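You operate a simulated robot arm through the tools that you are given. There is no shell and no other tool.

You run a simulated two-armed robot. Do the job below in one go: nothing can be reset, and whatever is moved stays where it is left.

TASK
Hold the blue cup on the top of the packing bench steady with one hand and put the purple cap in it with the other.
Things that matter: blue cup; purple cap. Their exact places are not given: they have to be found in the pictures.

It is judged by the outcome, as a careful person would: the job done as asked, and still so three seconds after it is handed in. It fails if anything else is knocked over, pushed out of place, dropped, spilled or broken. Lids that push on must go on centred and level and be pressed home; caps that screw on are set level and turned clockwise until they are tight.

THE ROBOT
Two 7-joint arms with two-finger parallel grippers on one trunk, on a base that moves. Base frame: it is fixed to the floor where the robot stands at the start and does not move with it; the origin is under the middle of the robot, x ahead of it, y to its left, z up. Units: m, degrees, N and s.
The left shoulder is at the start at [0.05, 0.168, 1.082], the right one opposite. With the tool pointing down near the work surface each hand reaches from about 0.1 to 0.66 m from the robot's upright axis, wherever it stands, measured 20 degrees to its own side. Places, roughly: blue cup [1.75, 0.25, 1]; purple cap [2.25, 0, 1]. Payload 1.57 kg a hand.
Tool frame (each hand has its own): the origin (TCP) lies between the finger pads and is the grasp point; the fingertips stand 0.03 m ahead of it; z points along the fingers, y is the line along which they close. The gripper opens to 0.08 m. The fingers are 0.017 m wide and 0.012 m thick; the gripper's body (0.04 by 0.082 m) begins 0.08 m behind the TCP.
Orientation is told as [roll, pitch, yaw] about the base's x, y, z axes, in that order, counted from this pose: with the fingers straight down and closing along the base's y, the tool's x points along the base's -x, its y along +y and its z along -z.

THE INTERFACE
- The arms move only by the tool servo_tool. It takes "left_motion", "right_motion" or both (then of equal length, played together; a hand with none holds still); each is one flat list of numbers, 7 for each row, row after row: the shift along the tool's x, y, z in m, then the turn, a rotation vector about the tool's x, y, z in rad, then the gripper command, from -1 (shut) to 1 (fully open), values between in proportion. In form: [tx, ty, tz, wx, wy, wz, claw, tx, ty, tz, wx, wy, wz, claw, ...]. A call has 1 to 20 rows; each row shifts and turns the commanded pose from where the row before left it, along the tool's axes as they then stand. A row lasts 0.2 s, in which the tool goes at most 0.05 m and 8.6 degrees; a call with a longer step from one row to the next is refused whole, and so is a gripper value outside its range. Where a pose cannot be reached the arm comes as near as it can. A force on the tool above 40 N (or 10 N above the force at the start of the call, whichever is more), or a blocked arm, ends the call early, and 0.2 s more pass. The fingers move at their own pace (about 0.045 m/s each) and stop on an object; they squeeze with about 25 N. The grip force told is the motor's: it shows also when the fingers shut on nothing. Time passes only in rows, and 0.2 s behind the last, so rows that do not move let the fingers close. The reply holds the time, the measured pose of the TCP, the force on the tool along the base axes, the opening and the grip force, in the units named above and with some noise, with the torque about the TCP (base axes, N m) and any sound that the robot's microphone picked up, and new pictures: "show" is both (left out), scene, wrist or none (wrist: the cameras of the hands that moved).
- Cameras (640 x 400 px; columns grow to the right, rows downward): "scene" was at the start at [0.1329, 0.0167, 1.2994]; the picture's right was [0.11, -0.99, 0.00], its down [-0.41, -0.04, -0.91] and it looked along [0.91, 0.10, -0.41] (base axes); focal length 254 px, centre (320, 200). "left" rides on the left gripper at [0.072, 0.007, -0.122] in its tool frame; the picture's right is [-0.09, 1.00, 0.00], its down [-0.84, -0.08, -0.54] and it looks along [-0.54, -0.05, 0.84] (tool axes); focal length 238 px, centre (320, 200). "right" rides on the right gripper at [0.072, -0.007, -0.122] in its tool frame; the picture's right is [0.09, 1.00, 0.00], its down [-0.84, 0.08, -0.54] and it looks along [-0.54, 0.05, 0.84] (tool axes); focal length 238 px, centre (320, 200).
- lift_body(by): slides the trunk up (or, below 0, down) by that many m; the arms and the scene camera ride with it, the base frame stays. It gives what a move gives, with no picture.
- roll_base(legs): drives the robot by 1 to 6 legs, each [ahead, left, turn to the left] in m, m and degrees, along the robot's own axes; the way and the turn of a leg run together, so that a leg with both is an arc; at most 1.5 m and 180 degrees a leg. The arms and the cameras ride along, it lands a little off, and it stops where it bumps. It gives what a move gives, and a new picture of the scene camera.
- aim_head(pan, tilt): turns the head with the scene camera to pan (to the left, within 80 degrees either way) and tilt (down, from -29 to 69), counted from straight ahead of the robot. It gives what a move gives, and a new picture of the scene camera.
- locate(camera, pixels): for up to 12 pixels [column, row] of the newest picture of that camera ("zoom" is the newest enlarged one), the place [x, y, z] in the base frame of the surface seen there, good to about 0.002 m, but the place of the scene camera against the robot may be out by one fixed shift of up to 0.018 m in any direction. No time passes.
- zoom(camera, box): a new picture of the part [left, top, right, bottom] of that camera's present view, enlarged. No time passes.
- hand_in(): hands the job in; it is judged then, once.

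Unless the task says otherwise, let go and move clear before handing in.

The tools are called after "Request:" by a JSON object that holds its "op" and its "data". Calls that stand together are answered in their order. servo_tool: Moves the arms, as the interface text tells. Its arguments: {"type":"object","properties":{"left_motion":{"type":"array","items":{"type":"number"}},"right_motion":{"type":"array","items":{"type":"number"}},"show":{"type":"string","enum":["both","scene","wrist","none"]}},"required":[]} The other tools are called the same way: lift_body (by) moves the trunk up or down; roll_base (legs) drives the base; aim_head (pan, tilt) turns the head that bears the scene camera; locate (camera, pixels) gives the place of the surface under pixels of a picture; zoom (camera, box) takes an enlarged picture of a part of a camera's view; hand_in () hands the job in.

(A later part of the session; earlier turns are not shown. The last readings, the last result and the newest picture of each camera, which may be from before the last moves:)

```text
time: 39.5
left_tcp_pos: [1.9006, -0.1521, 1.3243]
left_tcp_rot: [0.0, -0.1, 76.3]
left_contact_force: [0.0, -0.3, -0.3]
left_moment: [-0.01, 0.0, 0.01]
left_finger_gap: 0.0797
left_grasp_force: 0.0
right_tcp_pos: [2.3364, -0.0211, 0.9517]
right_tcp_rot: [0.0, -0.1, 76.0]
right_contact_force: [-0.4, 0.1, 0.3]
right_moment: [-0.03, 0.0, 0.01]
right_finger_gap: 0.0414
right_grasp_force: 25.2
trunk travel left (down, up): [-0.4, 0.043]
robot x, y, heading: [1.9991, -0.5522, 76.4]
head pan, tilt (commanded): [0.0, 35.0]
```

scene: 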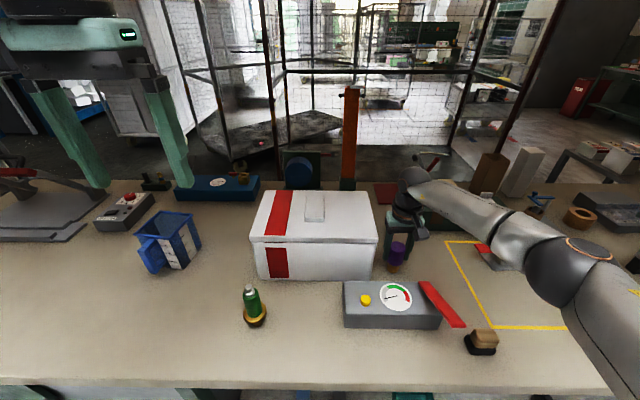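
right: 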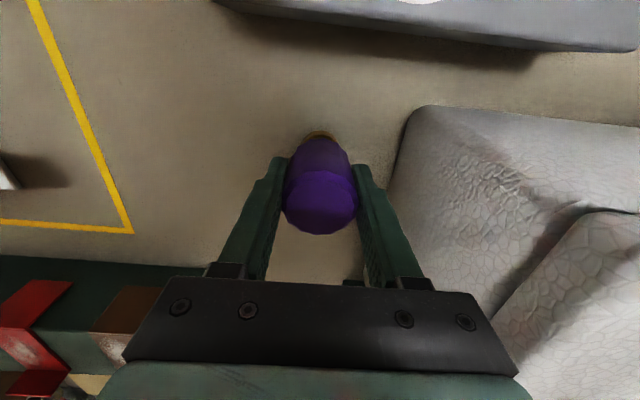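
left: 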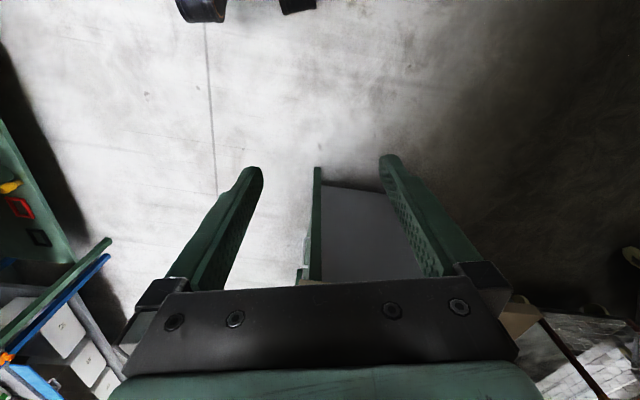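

The right gripper holds the cap at 0.0414 m with 25 N. I'll lift it slowly by 3 cm and check that the gold stand stays.

Request:
{"op": "servo_tool", "data": {"right_motion": [0, 0, -0.005, 0, 0, 0, -1, 0, 0, -0.005, 0, 0, 0, -1, 0, 0, -0.01, 0, 0, 0, -1, 0, 0, -0.01, 0, 0, 0, -1]}}

Request:
{"op": "zoom", "data": {"camera": "scene", "box": [340, 180, 470, 290]}}

```text
time: 40.5
left_tcp_pos: [1.9007, -0.151, 1.3238]
left_tcp_rot: [0.0, 0.1, 76.2]
left_contact_force: [-1.4, 0.3, 0.0]
left_moment: [-0.04, 0.01, 0.01]
left_finger_gap: 0.0798
left_grasp_force: 0.1
right_tcp_pos: [2.3364, -0.0201, 0.9813]
right_tcp_rot: [0.0, -0.1, 75.9]
right_contact_force: [0.7, 0.2, -2.8]
right_moment: [0.0, 0.0, -0.02]
right_finger_gap: 0.0415
right_grasp_force: 25.0
trunk travel left (down, up): [-0.4, 0.043]
robot x, y, heading: [1.998, -0.5504, 76.1]
head pan, tilt (commanded): [0.0, 35.0]
```

scene: 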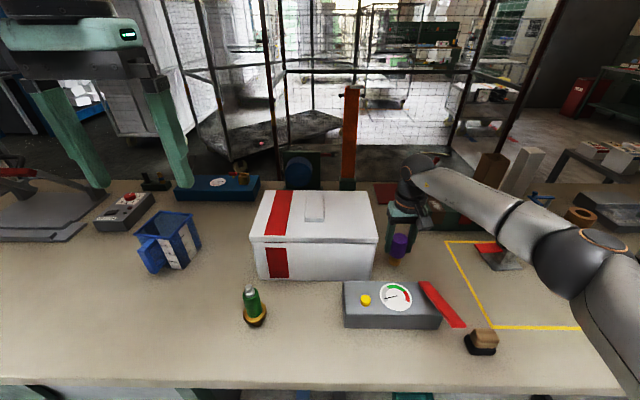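
right: 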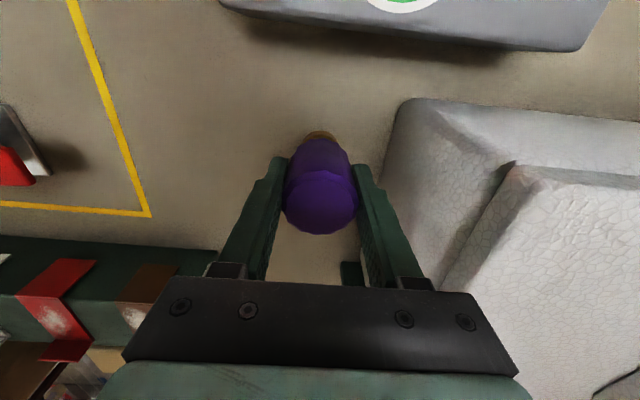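

```text
3.64 times, centred on (405, 235) of scene
```

zoom: 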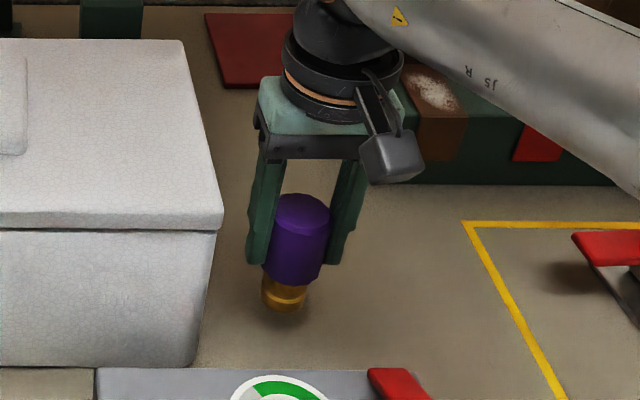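

The gold part rises with the purple body (same place in the wrist view at (320,135), shadow now beneath it), so it's all one object. I'll lift to TCP z≈1.13 and look closely at the piece.

Request:
{"op": "servo_tool", "data": {"right_motion": [0, 0, -0.025, 0, 0, 0, -1, 0, 0, -0.025, 0, 0, 0, -1, 0, 0, -0.025, 0, 0, 0, -1, 0, 0, -0.025, 0, 0, 0, -1, 0, 0, -0.025, 0, 0, 0, -1, 0, 0, -0.025, 0, 0, 0, -1], "show": "scene"}}

Request:
{"op": "zoom", "data": {"camera": "scene", "box": [360, 140, 440, 240]}}

```text
time: 41.9
left_tcp_pos: [1.9005, -0.1506, 1.325]
left_tcp_rot: [0.0, 0.1, 76.2]
left_contact_force: [-0.3, -0.6, 0.2]
left_moment: [0.01, 0.01, -0.01]
left_finger_gap: 0.08
left_grasp_force: 0.0
right_tcp_pos: [2.337, -0.0208, 1.1341]
right_tcp_rot: [0.1, -0.1, 76.0]
right_contact_force: [-0.5, -0.7, -2.8]
right_moment: [0.01, -0.02, 0.0]
right_finger_gap: 0.0412
right_grasp_force: 24.7
trunk travel left (down, up): [-0.4, 0.043]
robot x, y, heading: [1.9998, -0.5489, 76.2]
head pan, tilt (commanded): [0.0, 35.0]
```

scene: 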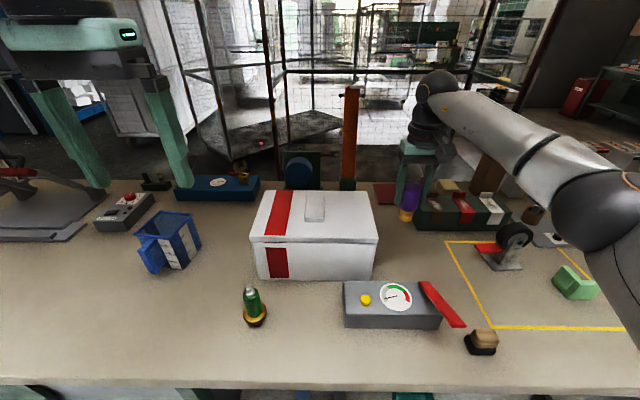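

```text
4.00 times, centred on (400, 190) of scene
```

zoom: 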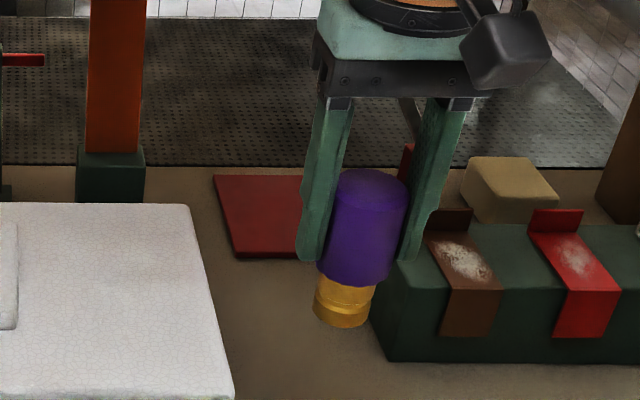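

The piece is a purple cylinder with a gold lower part, held upright. I'll retract and raise the right hand for a safe drive, and tilt the head down to see how near the base is to the bench.

Request:
{"op": "servo_tool", "data": {"right_motion": [0.034, 0, -0.012, 0, 0, 0, -1, 0.034, 0, -0.012, 0, 0, 0, -1, 0.034, 0, -0.012, 0, 0, 0, -1, 0.034, 0, -0.012, 0, 0, 0, -1, 0.034, 0, -0.012, 0, 0, 0, -1, 0.034, 0, -0.012, 0, 0, 0, -1], "show": "none"}}

Request:
{"op": "aim_head", "data": {"pan": 0, "tilt": 69}}

```text
time: 43.2
left_tcp_pos: [1.9008, -0.1527, 1.3259]
left_tcp_rot: [-0.1, -0.1, 76.3]
left_contact_force: [0.4, 0.4, 0.1]
left_moment: [0.04, 0.01, 0.01]
left_finger_gap: 0.0799
left_grasp_force: 0.0
right_tcp_pos: [2.2862, -0.2192, 1.2086]
right_tcp_rot: [0.0, -0.1, 75.9]
right_contact_force: [0.2, 0.1, -2.3]
right_moment: [-0.02, 0.0, 0.01]
right_finger_gap: 0.0411
right_grasp_force: 24.7
trunk travel left (down, up): [-0.4, 0.043]
robot x, y, heading: [1.9989, -0.552, 76.3]
head pan, tilt (commanded): [0.0, 35.0]
```

```text
time: 44.2
left_tcp_pos: [1.901, -0.1517, 1.3245]
left_tcp_rot: [0.0, 0.1, 76.3]
left_contact_force: [0.4, -0.4, -0.1]
left_moment: [-0.01, 0.0, 0.02]
left_finger_gap: 0.0799
left_grasp_force: 0.1
right_tcp_pos: [2.2866, -0.2171, 1.2089]
right_tcp_rot: [0.0, -0.1, 76.0]
right_contact_force: [-0.1, 0.1, -2.6]
right_moment: [0.0, -0.02, 0.0]
right_finger_gap: 0.0416
right_grasp_force: 24.6
trunk travel left (down, up): [-0.4, 0.043]
robot x, y, heading: [1.9954, -0.5527, 76.2]
head pan, tilt (commanded): [0.0, 68.8]
```

scene: 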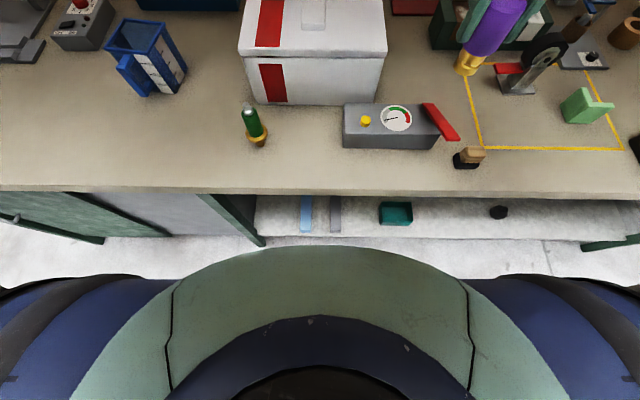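

The torso front is at row 248 and the bench edge at row 194. Measuring those now.

Request:
{"op": "locate", "data": {"camera": "scene", "pixels": [[320, 250], [320, 262], [320, 194], [320, 238], [130, 245], [135, 236], [320, 300], [180, 285], [130, 280], [520, 280], [205, 194], [60, 190]]}}

```text
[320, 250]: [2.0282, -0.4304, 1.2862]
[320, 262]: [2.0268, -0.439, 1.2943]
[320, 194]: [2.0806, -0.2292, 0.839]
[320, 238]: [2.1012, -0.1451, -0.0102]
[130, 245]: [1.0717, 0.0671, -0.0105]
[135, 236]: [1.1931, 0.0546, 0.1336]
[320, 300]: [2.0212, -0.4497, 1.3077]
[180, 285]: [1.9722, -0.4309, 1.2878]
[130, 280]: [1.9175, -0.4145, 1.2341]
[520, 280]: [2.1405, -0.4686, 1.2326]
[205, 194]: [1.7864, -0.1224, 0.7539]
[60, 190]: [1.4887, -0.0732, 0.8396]
```

The trunk is about 0.19–0.2 m in radius, so there's room to go about 8 cm closer. I'll shift 0.46 m left to the cup, then in by 0.08 m.

Request:
{"op": "roll_base", "data": {"legs": [[0, 0.46, 0], [0.08, 0, 0]]}}

Request:
{"op": "aim_head", "data": {"pan": 0, "tilt": 50}}

```text
time: 49.3
left_tcp_pos: [1.5015, 0.0394, 1.3236]
left_tcp_rot: [0.0, 0.0, 74.8]
left_contact_force: [-0.2, -0.5, 0.0]
left_moment: [-0.01, 0.0, -0.02]
left_finger_gap: 0.0799
left_grasp_force: 0.0
right_tcp_pos: [1.8834, -0.0358, 1.2066]
right_tcp_rot: [0.0, 0.0, 74.6]
right_contact_force: [-0.5, 0.3, -1.5]
right_moment: [0.0, 0.01, -0.01]
right_finger_gap: 0.0412
right_grasp_force: 25.1
trunk travel left (down, up): [-0.4, 0.043]
robot x, y, heading: [1.5885, -0.3647, 74.6]
head pan, tilt (commanded): [0.0, 68.8]
```

scene: 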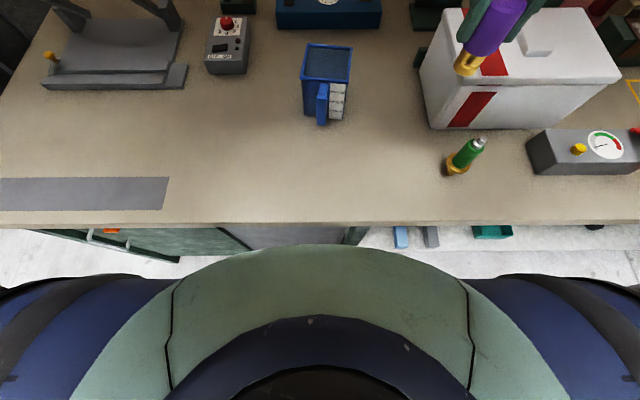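

```text
time: 50.2
left_tcp_pos: [1.5004, 0.0382, 1.3246]
left_tcp_rot: [-0.1, 0.0, 74.9]
left_contact_force: [0.6, -0.1, 0.2]
left_moment: [0.0, 0.03, 0.01]
left_finger_gap: 0.0799
left_grasp_force: 0.0
right_tcp_pos: [1.8829, -0.0372, 1.2076]
right_tcp_rot: [-0.1, -0.1, 74.6]
right_contact_force: [0.0, -0.7, -3.0]
right_moment: [-0.04, 0.0, -0.01]
right_finger_gap: 0.0411
right_grasp_force: 25.0
trunk travel left (down, up): [-0.4, 0.043]
robot x, y, heading: [1.5883, -0.3644, 74.9]
head pan, tilt (commanded): [0.0, 50.0]
```

scene: 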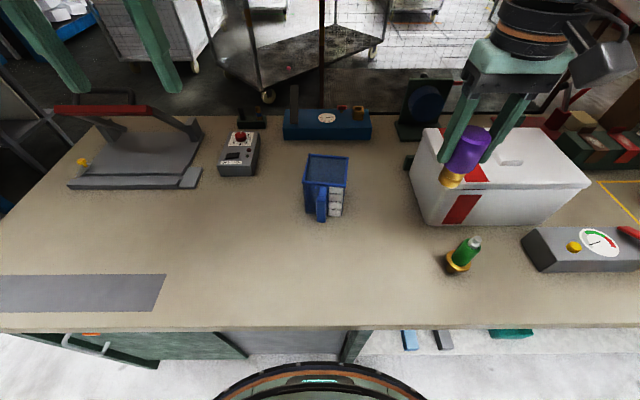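

The robot now stands at (1.588, -0.364) with the cup about 0.566 m straight ahead and its handle facing me at (322,205). Zooming on the cup.

Request:
{"op": "zoom", "data": {"camera": "scene", "box": [280, 140, 376, 230]}}

Request:
{"op": "locate", "data": {"camera": "zoom", "pixels": [[160, 140], [205, 60], [410, 65], [460, 165], [290, 300], [245, 200], [320, 200], [280, 210], [275, 340], [330, 330], [290, 120], [245, 310]]}}

```text
4.44 times, centred on (328, 185) of scene
```

zoom: 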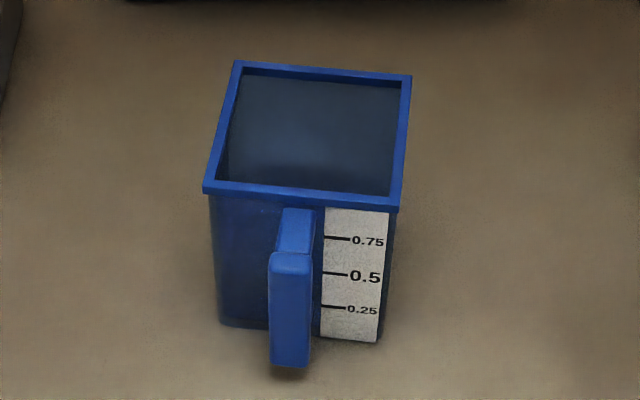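

```text
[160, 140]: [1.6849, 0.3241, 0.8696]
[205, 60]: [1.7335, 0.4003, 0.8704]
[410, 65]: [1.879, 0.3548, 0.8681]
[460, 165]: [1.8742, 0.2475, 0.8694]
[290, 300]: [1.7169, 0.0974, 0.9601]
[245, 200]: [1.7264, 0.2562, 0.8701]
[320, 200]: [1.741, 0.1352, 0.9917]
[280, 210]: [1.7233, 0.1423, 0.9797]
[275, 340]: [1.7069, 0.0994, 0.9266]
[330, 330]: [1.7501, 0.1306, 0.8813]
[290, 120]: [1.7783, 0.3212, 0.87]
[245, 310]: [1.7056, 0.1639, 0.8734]
```

The handle bar is about 0.022 m wide and faces the robot, with its front around (1.717, 0.095) at z≈0.92–0.985. I'll bring the left hand forward and down, align its yaw with the handle, then tilt it about 50° to approach from the robot's side.

Request:
{"op": "servo_tool", "data": {"left_motion": [-0.02, -0.018, 0.024, 0, 0, 0, 1, -0.02, -0.018, 0.024, 0, 0, 0, 1, -0.02, -0.018, 0.024, 0, 0, 0, 1, -0.02, -0.018, 0.024, 0, 0, 0, 1, -0.02, -0.018, 0.024, 0, 0, 0, 1, 0, 0, 0, 0, 0, 0.1, 1, 0, 0, 0, 0, -0.145, 0, 1, 0, 0, 0, 0, -0.145, 0, 1, 0, 0, 0, 0, -0.145, 0, 1, 0, 0, 0, 0, -0.145, 0, 1, 0, 0, 0, 0, -0.145, 0, 1, 0, 0, 0, 0, -0.145, 0, 1]}}

```text
time: 52.8
left_tcp_pos: [1.6113, 0.1116, 1.2049]
left_tcp_rot: [-0.1, -50.0, 69.2]
left_contact_force: [-1.1, 0.5, -0.3]
left_moment: [-0.01, -0.03, 0.01]
left_finger_gap: 0.0801
left_grasp_force: 0.0
right_tcp_pos: [1.8839, -0.0359, 1.2076]
right_tcp_rot: [0.0, -0.1, 74.6]
right_contact_force: [-0.3, 1.0, -2.7]
right_moment: [0.0, 0.02, 0.0]
right_finger_gap: 0.0415
right_grasp_force: 25.1
trunk travel left (down, up): [-0.4, 0.043]
robot x, y, heading: [1.5924, -0.3595, 75.0]
head pan, tilt (commanded): [0.0, 50.0]
```

scene: 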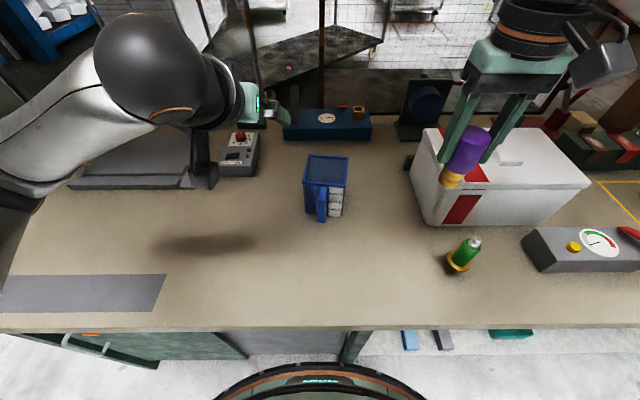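
left: 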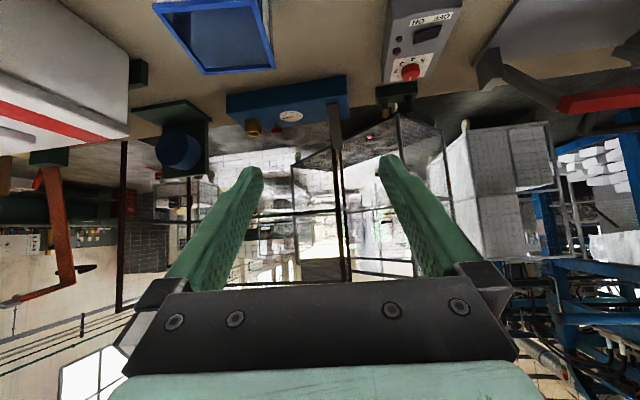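

The left hand is tilted 50° at yaw 69° with no reach warnings. Next I'll bring it to a pre-grasp short of the handle.

Request:
{"op": "servo_tool", "data": {"left_motion": [0.0292, -0.0183, 0.0176, 0, 0, 0, 1, 0.0292, -0.0183, 0.0176, 0, 0, 0, 1, 0.0292, -0.0183, 0.0176, 0, 0, 0, 1, 0.0292, -0.0183, 0.0176, 0, 0, 0, 1, 0.0292, -0.0183, 0.013, 0, 0, 0, 1]}}

```text
time: 54.0
left_tcp_pos: [1.6853, 0.0501, 1.0382]
left_tcp_rot: [0.0, -49.9, 69.1]
left_contact_force: [-0.5, 0.2, 0.4]
left_moment: [0.02, 0.01, 0.02]
left_finger_gap: 0.0801
left_grasp_force: 0.1
right_tcp_pos: [1.884, -0.0375, 1.209]
right_tcp_rot: [0.1, -0.1, 74.6]
right_contact_force: [-0.2, 0.7, -2.4]
right_moment: [0.0, 0.0, 0.01]
right_finger_gap: 0.0413
right_grasp_force: 25.0
trunk travel left (down, up): [-0.4, 0.043]
robot x, y, heading: [1.5878, -0.3622, 74.8]
head pan, tilt (commanded): [0.0, 50.0]
```

scene: 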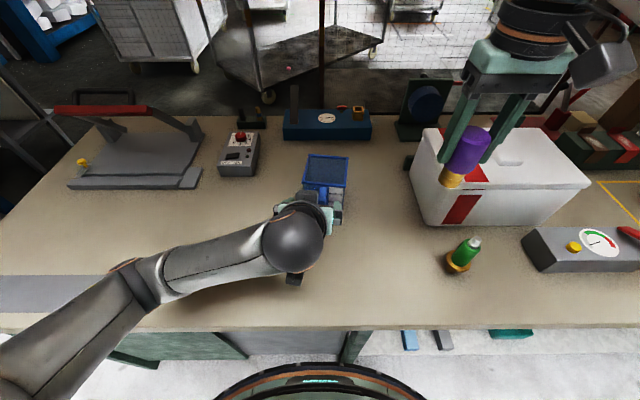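
left: 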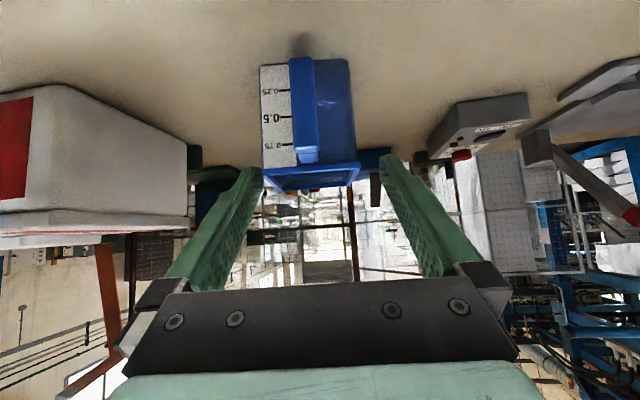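

The left wrist picture (upside down) shows the handle at columns 290–316, rows 57–162. Locating handle and rim points with this camera.

Request:
{"op": "zoom", "data": {"camera": "left", "box": [240, 40, 380, 210]}}

Request:
{"op": "locate", "data": {"camera": "left", "pixels": [[304, 70], [304, 100], [304, 140], [294, 110], [315, 110], [304, 152], [304, 158], [264, 168], [358, 166], [278, 110], [335, 110], [290, 188]]}}

```text
2.35 times, centred on (310, 125) of left
```

zoom: 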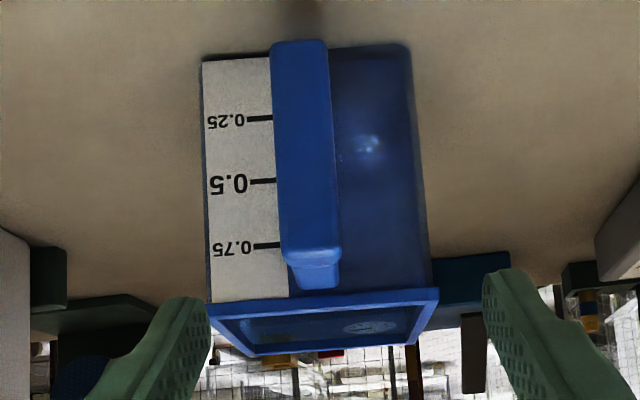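

```text
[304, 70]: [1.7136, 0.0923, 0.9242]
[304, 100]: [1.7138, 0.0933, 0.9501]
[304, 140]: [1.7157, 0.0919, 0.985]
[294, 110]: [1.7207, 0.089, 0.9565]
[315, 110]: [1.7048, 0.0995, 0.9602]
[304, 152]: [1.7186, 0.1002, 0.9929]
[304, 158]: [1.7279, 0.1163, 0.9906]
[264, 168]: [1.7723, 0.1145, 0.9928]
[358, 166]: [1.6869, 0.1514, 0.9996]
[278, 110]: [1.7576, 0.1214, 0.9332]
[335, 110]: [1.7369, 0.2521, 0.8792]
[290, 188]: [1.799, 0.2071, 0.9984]
```

The handle's front face centre is (1.714, 0.0935), z 0.92–0.99, about 0.0235 m wide. I'll align laterally, advance partway along the tool axis and check.

Request:
{"op": "servo_tool", "data": {"left_motion": [0.0135, -0.0055, 0, 0, 0, 0, 1, 0.0135, -0.0056, 0, 0, 0, 0, 1, 0, 0, 0.016, 0, 0, 0, 1, 0, 0, 0.016, 0, 0, 0, 1, 0, 0, 0.016, 0, 0, 0, 1]}}

```text
time: 55.2
left_tcp_pos: [1.7037, 0.0651, 0.9873]
left_tcp_rot: [0.0, -49.9, 69.2]
left_contact_force: [0.2, -0.1, -0.1]
left_moment: [-0.02, -0.03, 0.05]
left_finger_gap: 0.0802
left_grasp_force: 0.1
right_tcp_pos: [1.8831, -0.0362, 1.2069]
right_tcp_rot: [0.0, -0.1, 74.6]
right_contact_force: [-0.6, 1.0, -3.1]
right_moment: [0.0, -0.01, 0.0]
right_finger_gap: 0.0413
right_grasp_force: 24.9
trunk travel left (down, up): [-0.4, 0.043]
robot x, y, heading: [1.5866, -0.363, 74.8]
head pan, tilt (commanded): [0.0, 50.0]
```

scene: 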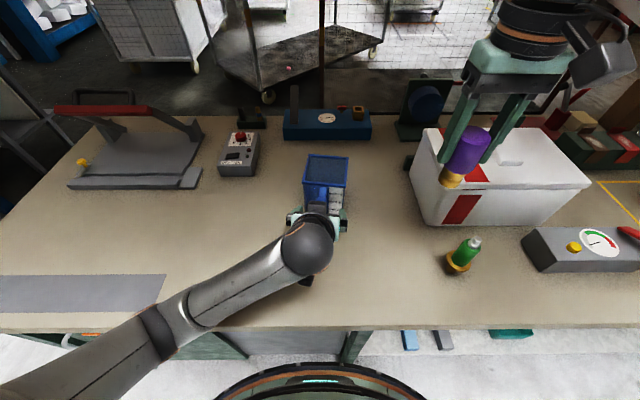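
left: 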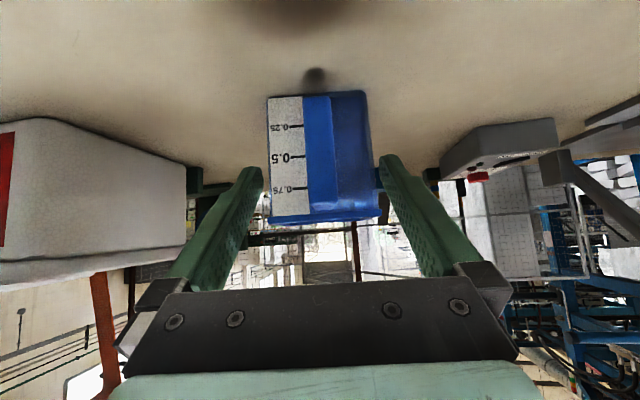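

The handle is centred between the fingers (columns 303–337, centre 320). I'll advance the last 4.6 cm and check for contact.

Request:
{"op": "servo_tool", "data": {"left_motion": [0, 0, 0.0115, 0, 0, 0, 1, 0, 0, 0.0115, 0, 0, 0, 1, 0, 0, 0.0115, 0, 0, 0, 1, 0, 0, 0.0105, 0, 0, 0, 1, 0, 0, 0, 0, 0, 0, 1]}}

```text
time: 56.4
left_tcp_pos: [1.7189, 0.0964, 0.9582]
left_tcp_rot: [0.0, -49.9, 69.2]
left_contact_force: [0.4, 0.2, 0.2]
left_moment: [0.02, -0.01, 0.0]
left_finger_gap: 0.0799
left_grasp_force: 0.0
right_tcp_pos: [1.8834, -0.0374, 1.2084]
right_tcp_rot: [0.0, -0.1, 74.5]
right_contact_force: [-0.5, 0.0, -2.4]
right_moment: [0.03, -0.02, 0.0]
right_finger_gap: 0.0415
right_grasp_force: 25.3
trunk travel left (down, up): [-0.4, 0.043]
robot x, y, heading: [1.5881, -0.3639, 74.7]
head pan, tilt (commanded): [0.0, 50.0]
```

scene: 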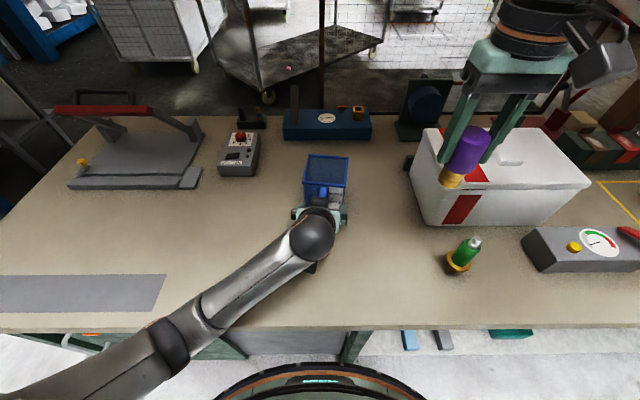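
left: 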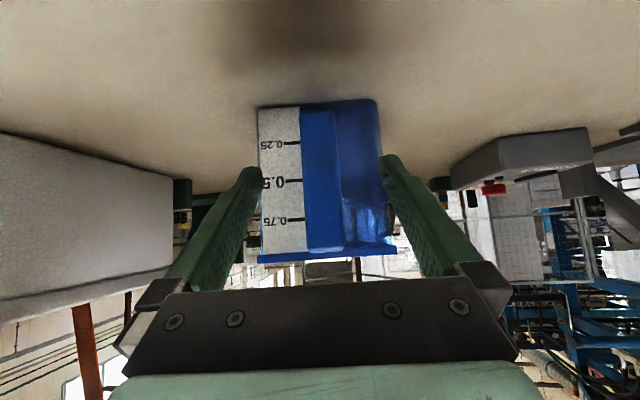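

The handle is still centred (columns 301–341) with no contact. Closing the left gripper on it.

Request:
{"op": "servo_tool", "data": {"left_motion": [0, 0, 0, 0, 0, 0, -1, 0, 0, 0, 0, 0, 0, -1, 0, 0, 0, 0, 0, 0, -1, 0, 0, 0, 0, 0, 0, -1, 0, 0, 0, 0, 0, 0, -1, 0, 0, 0, 0, 0, 0, -1]}}

Request:
{"op": "zoom", "data": {"camera": "scene", "box": [260, 130, 400, 250]}}

```text
time: 57.8
left_tcp_pos: [1.7174, 0.0972, 0.9589]
left_tcp_rot: [0.0, -49.9, 69.2]
left_contact_force: [0.2, 0.3, 0.6]
left_moment: [-0.02, 0.01, -0.03]
left_finger_gap: 0.0216
left_grasp_force: 25.1
right_tcp_pos: [1.8839, -0.0366, 1.2079]
right_tcp_rot: [0.0, -0.1, 74.6]
right_contact_force: [-0.5, 0.2, -2.3]
right_moment: [-0.03, -0.01, -0.03]
right_finger_gap: 0.0413
right_grasp_force: 24.9
trunk travel left (down, up): [-0.4, 0.043]
robot x, y, heading: [1.5865, -0.3637, 74.6]
head pan, tilt (commanded): [0.0, 50.0]
```

scene: 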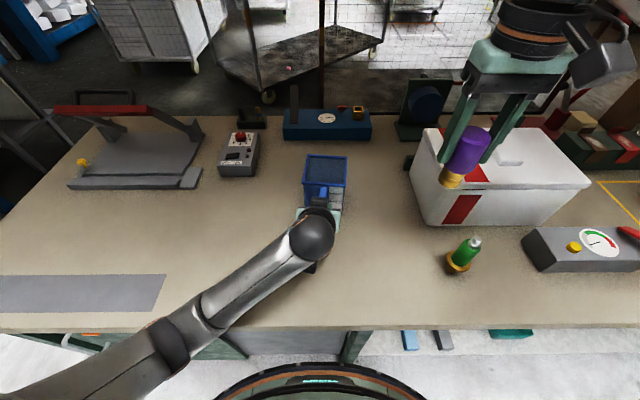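
left: 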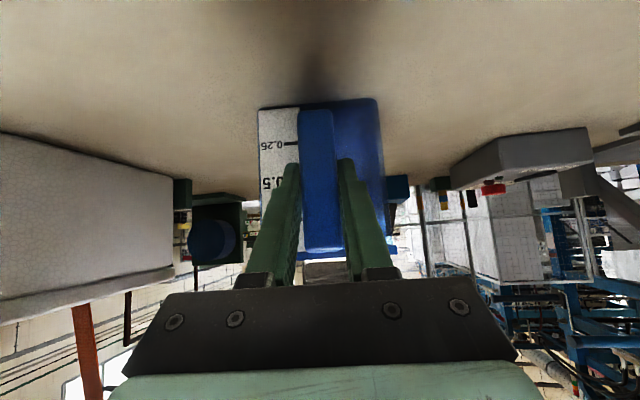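

```text
3.33 times, centred on (330, 190) of scene
```

zoom: 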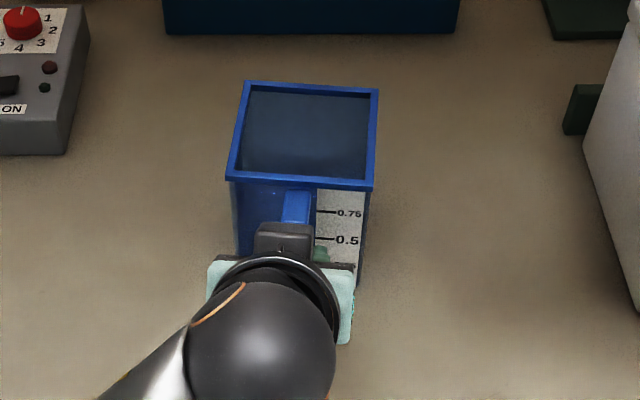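

The left hand holds the handle (gap 0.0216 m, 25 N). I'll get the rim corners from the zoom, then bring the right hand forward and over the cup.

Request:
{"op": "locate", "data": {"camera": "zoom", "pixels": [[230, 177], [247, 84], [377, 92], [370, 186], [300, 182], [312, 86], [238, 130], [373, 140]]}}

Request:
{"op": "servo_tool", "data": {"right_motion": [-0.0342, 0, 0.01, 0, 0, 0, -1, -0.0342, 0, 0.01, 0, 0, 0, -1, -0.0342, 0, 0.01, 0, 0, 0, -1, -0.0342, 0, 0.01, 0, 0, 0, -1, -0.0342, 0, 0.01, 0, 0, 0, -1, 0, 0.03, 0, 0, 0, 0, -1, 0, 0.03, 0, 0, 0, 0, -1, 0, 0.03, 0, 0, 0, 0, -1]}}

```text
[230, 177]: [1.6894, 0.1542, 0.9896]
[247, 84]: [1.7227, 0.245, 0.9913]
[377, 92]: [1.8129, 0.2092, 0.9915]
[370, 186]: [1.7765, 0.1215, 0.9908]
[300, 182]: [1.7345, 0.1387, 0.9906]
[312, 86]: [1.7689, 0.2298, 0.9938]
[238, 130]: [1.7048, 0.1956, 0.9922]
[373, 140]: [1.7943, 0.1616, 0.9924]
```

```text
time: 59.6
left_tcp_pos: [1.7175, 0.0986, 0.958]
left_tcp_rot: [0.1, -49.9, 69.1]
left_contact_force: [-0.6, -0.7, 1.3]
left_moment: [0.04, -0.05, 0.0]
left_finger_gap: 0.0215
left_grasp_force: 24.6
right_tcp_pos: [1.8392, 0.1501, 1.1591]
right_tcp_rot: [0.0, -0.2, 74.6]
right_contact_force: [0.0, -0.6, -2.5]
right_moment: [-0.03, 0.03, -0.03]
right_finger_gap: 0.0413
right_grasp_force: 24.7
trunk travel left (down, up): [-0.4, 0.043]
robot x, y, heading: [1.584, -0.3661, 74.4]
head pan, tilt (commanded): [0.0, 50.0]
```

scene: 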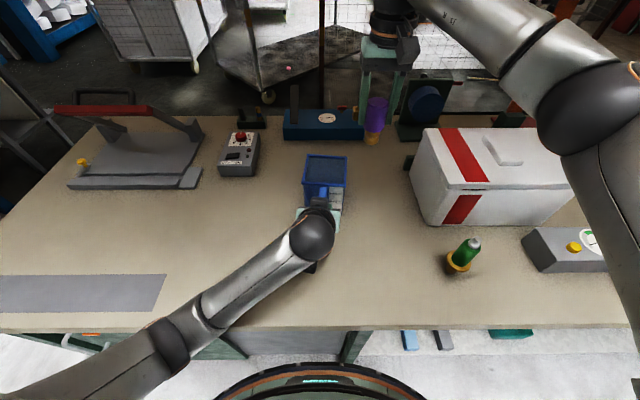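
right: 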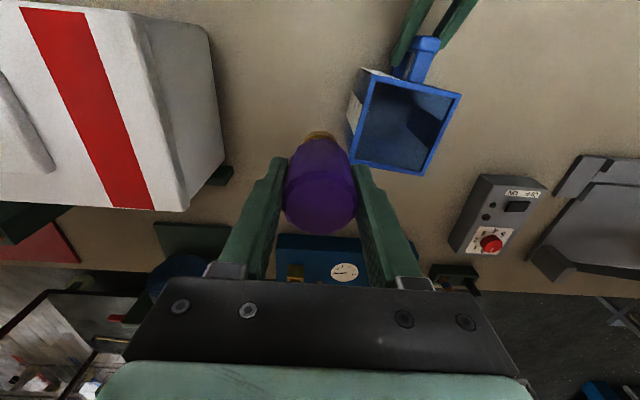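

The right wrist camera sees the cup rim with corners near (372,78), (460,93), (427,172) and (352,158). Locating the rim from this camera for the true centre.

Request:
{"op": "zoom", "data": {"camera": "right", "box": [330, 30, 490, 190]}}

Request:
{"op": "locate", "data": {"camera": "right", "pixels": [[373, 80], [459, 95], [426, 171], [353, 158], [416, 87], [390, 165], [363, 115], [443, 133], [418, 65], [422, 42]]}}

```text
2.50 times, centred on (410, 110) of right
```

zoom: 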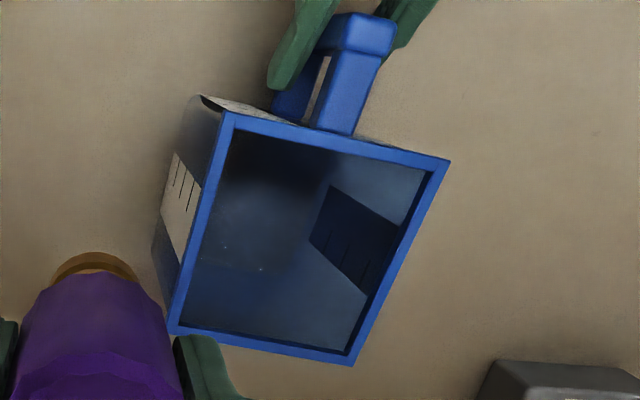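

```text
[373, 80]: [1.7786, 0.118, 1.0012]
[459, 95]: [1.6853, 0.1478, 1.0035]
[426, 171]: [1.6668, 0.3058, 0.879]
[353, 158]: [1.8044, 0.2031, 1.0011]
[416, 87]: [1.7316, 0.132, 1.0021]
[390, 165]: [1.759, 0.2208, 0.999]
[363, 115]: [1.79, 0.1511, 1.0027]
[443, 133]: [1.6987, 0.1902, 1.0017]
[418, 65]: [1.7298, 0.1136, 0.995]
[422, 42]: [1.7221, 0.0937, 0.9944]
```

Rim centre is about (1.747, 0.1755), rim z≈1.002. I'll move the right hand 9.6 cm left to centre over the cup and match its yaw to the cup.

Request:
{"op": "servo_tool", "data": {"right_motion": [0, 0.032, 0, 0, 0, 0, -1, 0, 0.032, 0, 0, 0, 0, -1, 0, 0.0316, 0, 0, 0, 0, -1, 0, 0, 0, 0, 0, 0.1, -1, 0, 0, 0, 0, 0, 0, -1]}}

Request:
{"op": "zoom", "data": {"camera": "scene", "box": [240, 40, 420, 240]}}

Request:
{"op": "zoom", "data": {"camera": "right", "box": [220, 40, 420, 240]}}

```text
time: 60.8
left_tcp_pos: [1.7176, 0.0977, 0.958]
left_tcp_rot: [0.1, -49.9, 69.3]
left_contact_force: [-0.6, 0.4, 1.3]
left_moment: [0.0, -0.02, -0.03]
left_finger_gap: 0.0216
left_grasp_force: 24.9
right_tcp_pos: [1.7494, 0.1776, 1.1583]
right_tcp_rot: [0.1, -0.1, 68.8]
right_contact_force: [-0.1, -0.1, -3.0]
right_moment: [0.0, -0.03, 0.04]
right_finger_gap: 0.0414
right_grasp_force: 25.2
trunk travel left (down, up): [-0.4, 0.043]
robot x, y, heading: [1.5875, -0.3596, 74.9]
head pan, tilt (commanded): [0.0, 50.0]
```

scene: 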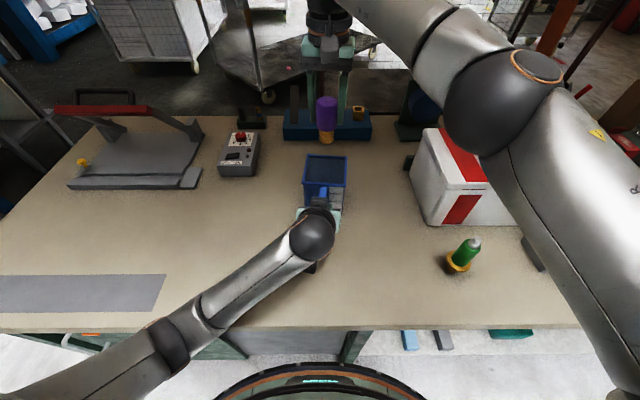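
right: 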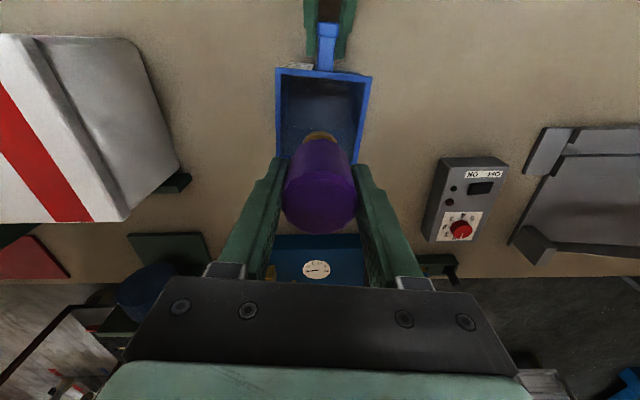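

```text
2.00 times, centred on (330, 140) of scene
```

zoom: 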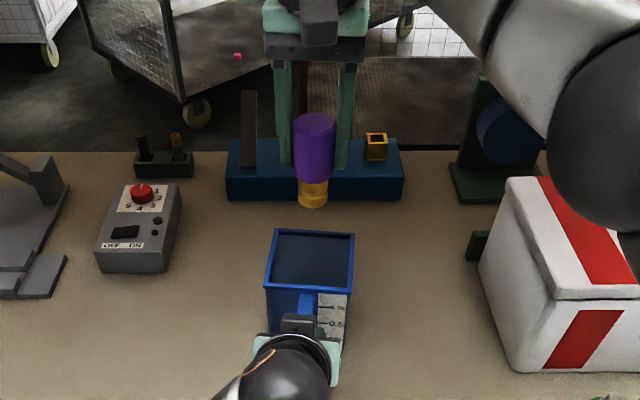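

```text
2.00 times, centred on (320, 140) of right
```

zoom: 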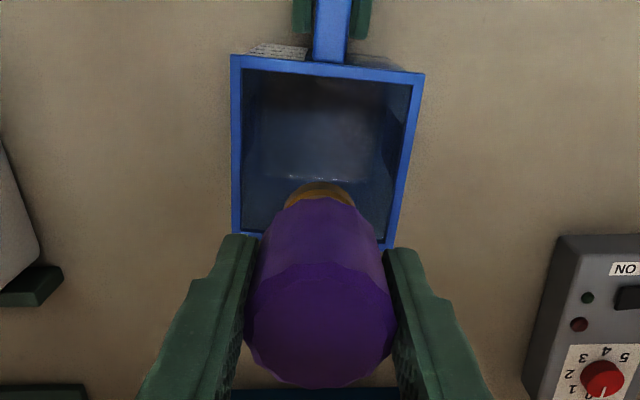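

The cap is centred over the opening: the rim's diagonal crossing is at (320,120) against a predicted (320,122). I'll lower to just above the rim and check again.

Request:
{"op": "servo_tool", "data": {"right_motion": [0, 0, 0.018, 0, 0, 0, -1, 0, 0, 0.018, 0, 0, 0, -1, 0, 0, 0.018, 0, 0, 0, -1, 0, 0, 0.016, 0, 0, 0, -1, 0, 0, 0, 0, 0, 0, -1]}}

Request:
{"op": "zoom", "data": {"camera": "right", "box": [220, 40, 420, 240]}}

Request:
{"op": "zoom", "data": {"camera": "scene", "box": [240, 60, 400, 240]}}

```text
time: 62.0
left_tcp_pos: [1.7179, 0.0978, 0.9589]
left_tcp_rot: [0.0, -50.0, 69.2]
left_contact_force: [0.0, 0.1, 0.6]
left_moment: [0.01, -0.02, -0.06]
left_finger_gap: 0.0215
left_grasp_force: 24.8
right_tcp_pos: [1.7503, 0.1763, 1.088]
right_tcp_rot: [0.1, -0.1, 68.9]
right_contact_force: [0.2, 0.3, -2.2]
right_moment: [0.03, 0.02, 0.01]
right_finger_gap: 0.0412
right_grasp_force: 24.8
trunk travel left (down, up): [-0.4, 0.043]
robot x, y, heading: [1.5906, -0.3657, 74.6]
head pan, tilt (commanded): [0.0, 50.0]
```

scene: 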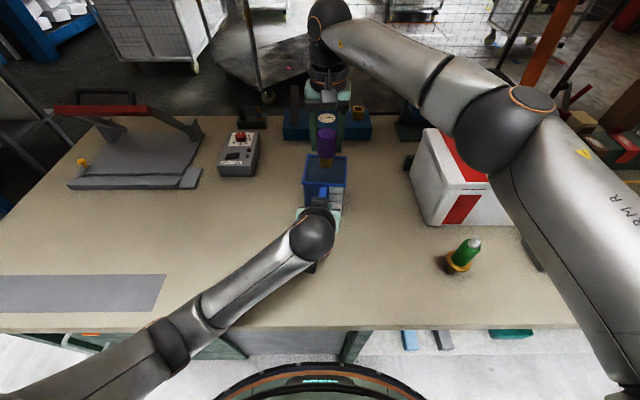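
right: 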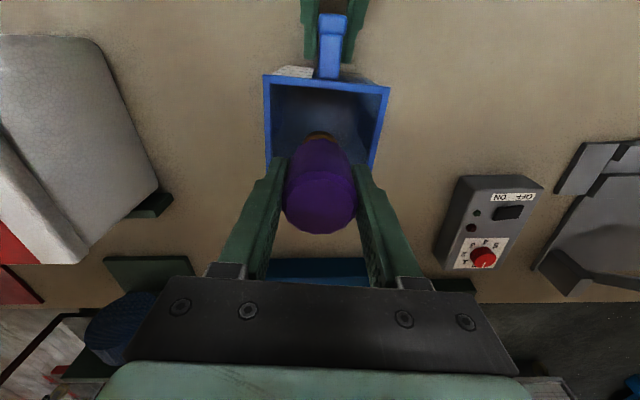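

```text
2.00 times, centred on (320, 140) of right
```

zoom: 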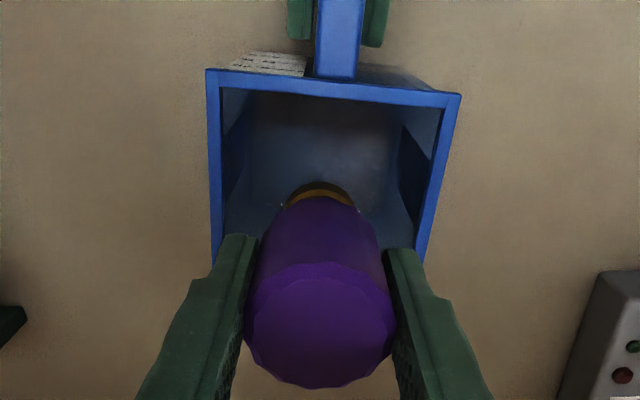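

```text
2.22 times, centred on (320, 150) of scene
```

zoom: 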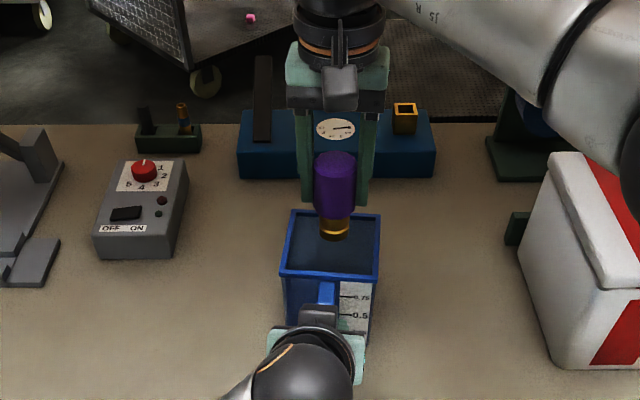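

The gold end is just above the opening. One more rim check from the right camera.

Request:
{"op": "zoom", "data": {"camera": "right", "box": [160, 40, 480, 240]}}

Request:
{"op": "locate", "data": {"camera": "zoom", "pixels": [[211, 74], [455, 97], [215, 180], [439, 180], [217, 240], [425, 240], [335, 86], [320, 195]]}}

```text
2.00 times, centred on (320, 140) of right
```

zoom: 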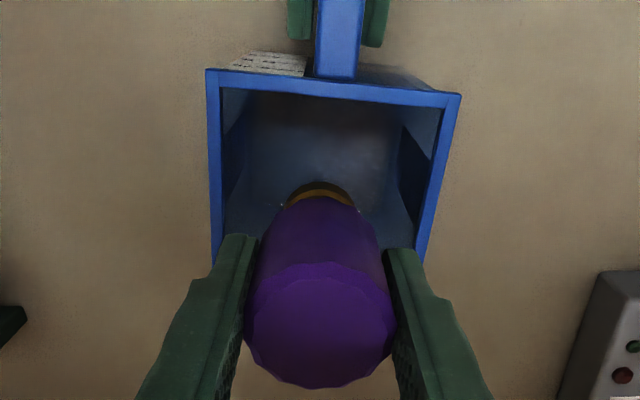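

```text
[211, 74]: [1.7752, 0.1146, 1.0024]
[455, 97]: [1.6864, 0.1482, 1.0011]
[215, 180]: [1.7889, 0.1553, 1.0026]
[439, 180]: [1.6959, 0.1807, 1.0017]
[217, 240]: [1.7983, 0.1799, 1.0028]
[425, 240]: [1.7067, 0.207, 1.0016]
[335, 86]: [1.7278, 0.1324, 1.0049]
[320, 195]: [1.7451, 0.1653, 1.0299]
```

The cup centre is (1.746, 0.176), so I'm about 3 mm off to the right. I'll correct and lower the cap into the cup in steps, watching the forces.

Request:
{"op": "servo_tool", "data": {"right_motion": [0.0015, 0.0028, 0, 0, 0, 0, -1, 0, 0, 0.013, 0, 0, 0, -1, 0, 0, 0.013, 0, 0, 0, -1, 0, 0, 0.013, 0, 0, 0, -1, 0, 0, 0.013, 0, 0, 0, -1, 0, 0, 0, 0, 0, 0, -1]}}

Request:
{"op": "zoom", "data": {"camera": "right", "box": [160, 40, 480, 240]}}

```text
time: 63.4
left_tcp_pos: [1.7176, 0.0977, 0.959]
left_tcp_rot: [0.0, -49.9, 69.3]
left_contact_force: [-0.2, -0.3, 1.6]
left_moment: [0.0, -0.01, 0.0]
left_finger_gap: 0.0214
left_grasp_force: 25.2
right_tcp_pos: [1.7446, 0.1762, 1.0363]
right_tcp_rot: [0.0, -0.1, 68.8]
right_contact_force: [-0.1, 0.2, -1.8]
right_moment: [0.01, 0.0, 0.02]
right_finger_gap: 0.0412
right_grasp_force: 24.9
trunk travel left (down, up): [-0.4, 0.043]
robot x, y, heading: [1.5884, -0.36, 74.8]
head pan, tilt (commanded): [0.0, 50.0]
```

scene: 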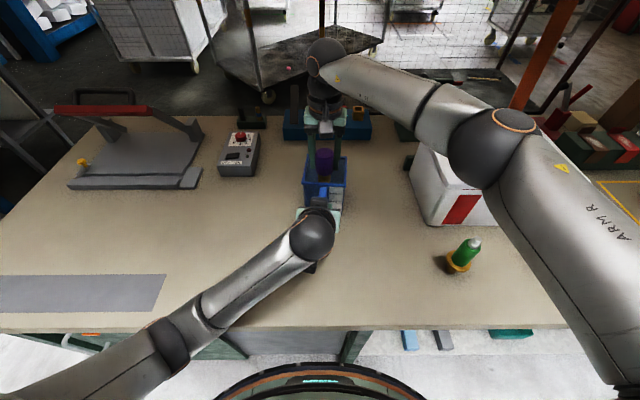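
right: 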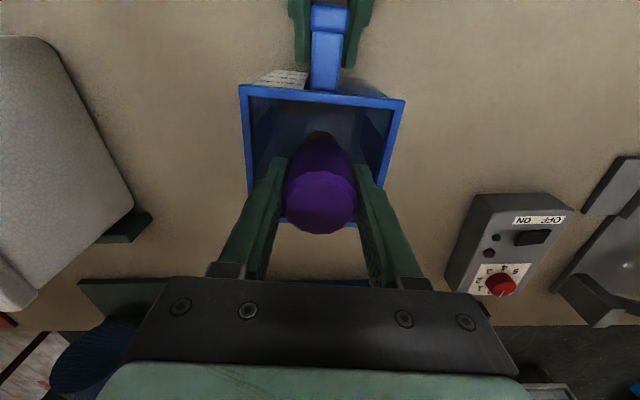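

```text
2.00 times, centred on (320, 140) of right
```

zoom: 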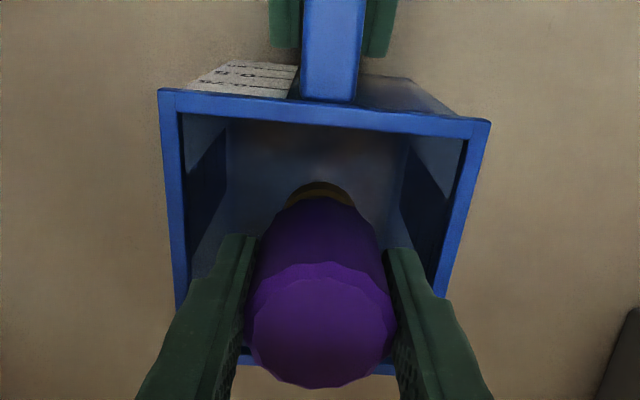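

The gold end is inside the opening with no extra force. I'll re-measure the rim against the fingers before going deeper.

Request:
{"op": "locate", "data": {"camera": "zoom", "pixels": [[165, 98], [483, 127], [175, 200], [466, 200], [180, 260], [452, 260], [181, 290], [446, 285], [225, 250], [420, 265], [320, 330], [260, 362]]}}

```text
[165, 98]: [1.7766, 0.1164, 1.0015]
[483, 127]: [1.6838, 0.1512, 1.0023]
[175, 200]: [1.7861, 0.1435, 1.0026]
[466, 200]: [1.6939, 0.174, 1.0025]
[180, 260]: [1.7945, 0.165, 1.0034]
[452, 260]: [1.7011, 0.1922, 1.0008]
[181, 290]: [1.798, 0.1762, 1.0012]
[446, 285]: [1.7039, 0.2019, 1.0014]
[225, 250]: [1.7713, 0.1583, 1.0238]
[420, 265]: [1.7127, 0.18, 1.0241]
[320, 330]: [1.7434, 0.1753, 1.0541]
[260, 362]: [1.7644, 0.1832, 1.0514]
```

The hand sits about 2 mm left and 4 mm short of the cup's centre. I'll correct and continue lowering.

Request:
{"op": "servo_tool", "data": {"right_motion": [-0.003, -0.002, 0, 0, 0, 0, -1, 0, 0, 0.0135, 0, 0, 0, -1, 0, 0, 0.0135, 0, 0, 0, -1, 0, 0, 0.0135, 0, 0, 0, -1, 0, 0, 0.0135, 0, 0, 0, -1, 0, 0, 0, 0, 0, 0, -1]}}

Request:
{"op": "zoom", "data": {"camera": "right", "box": [160, 40, 480, 240]}}

Request:
{"op": "zoom", "data": {"camera": "scene", "box": [260, 80, 390, 240]}}

```text
time: 64.8
left_tcp_pos: [1.7167, 0.0981, 0.9589]
left_tcp_rot: [0.0, -50.0, 69.2]
left_contact_force: [-0.8, -0.5, 0.3]
left_moment: [0.0, -0.01, -0.08]
left_finger_gap: 0.0213
left_grasp_force: 24.8
right_tcp_pos: [1.7491, 0.1807, 0.9833]
right_tcp_rot: [0.0, -0.2, 68.8]
right_contact_force: [0.1, 0.1, -1.8]
right_moment: [0.01, -0.01, -0.01]
right_finger_gap: 0.0416
right_grasp_force: 24.9
trunk travel left (down, up): [-0.4, 0.043]
robot x, y, heading: [1.5859, -0.3662, 74.8]
head pan, tilt (commanded): [0.0, 50.0]
```

scene: 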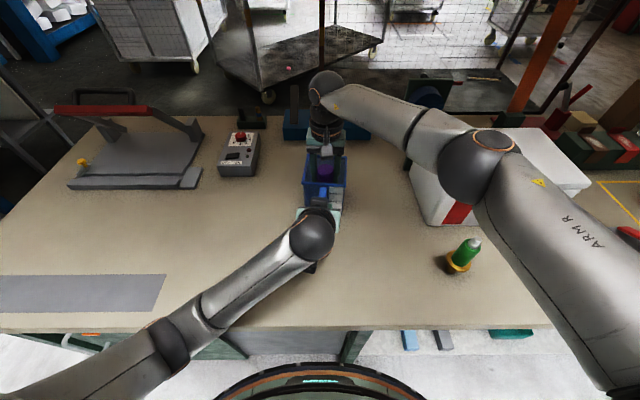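
right: 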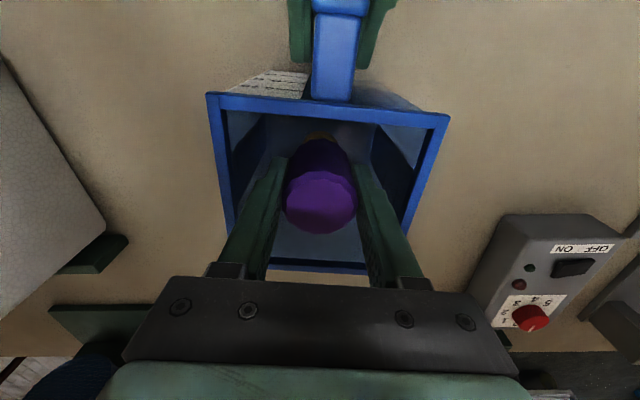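

```text
2.00 times, centred on (320, 140) of right
```

zoom: 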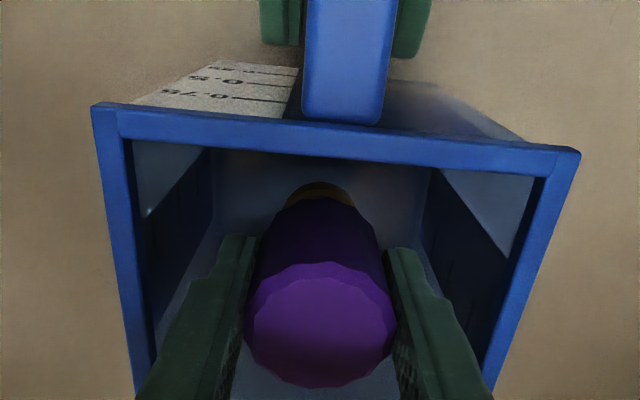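

```text
2.50 times, centred on (325, 160) of scene
```

zoom: 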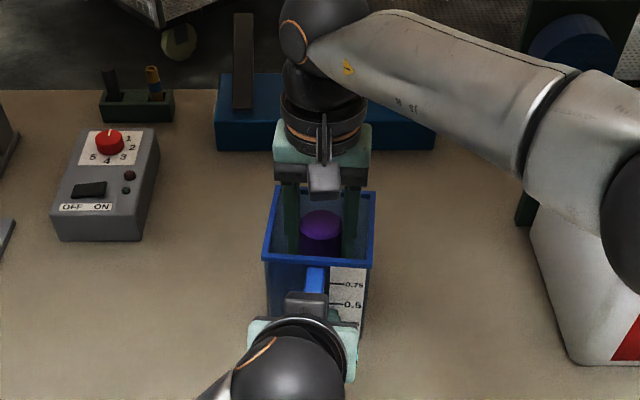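

The cap is well inside the cup and clear of the walls. Lowering slowly toward the cup's floor.

Request:
{"op": "servo_tool", "data": {"right_motion": [0, 0, 0.005, 0, 0, 0, -1, 0, 0, 0.005, 0, 0, 0, -1, 0, 0, 0.004, 0, 0, 0, -1, 0, 0, 0.003, 0, 0, 0, -1, 0, 0, 0.002, 0, 0, 0, -1], "show": "wrist"}}

```text
time: 66.0
left_tcp_pos: [1.7182, 0.0963, 0.9587]
left_tcp_rot: [0.0, -49.9, 69.1]
left_contact_force: [-0.1, -0.4, 1.0]
left_moment: [0.0, 0.01, -0.02]
left_finger_gap: 0.0212
left_grasp_force: 24.9
right_tcp_pos: [1.7492, 0.1786, 0.9635]
right_tcp_rot: [0.0, -0.2, 68.8]
right_contact_force: [-0.1, 0.2, -2.1]
right_moment: [-0.01, 0.0, -0.02]
right_finger_gap: 0.0412
right_grasp_force: 25.2
trunk travel left (down, up): [-0.4, 0.043]
robot x, y, heading: [1.5895, -0.3634, 74.7]
head pan, tilt (commanded): [0.0, 50.0]
```

right: 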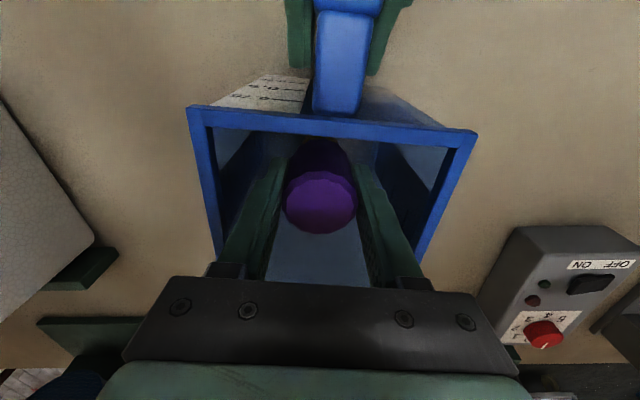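

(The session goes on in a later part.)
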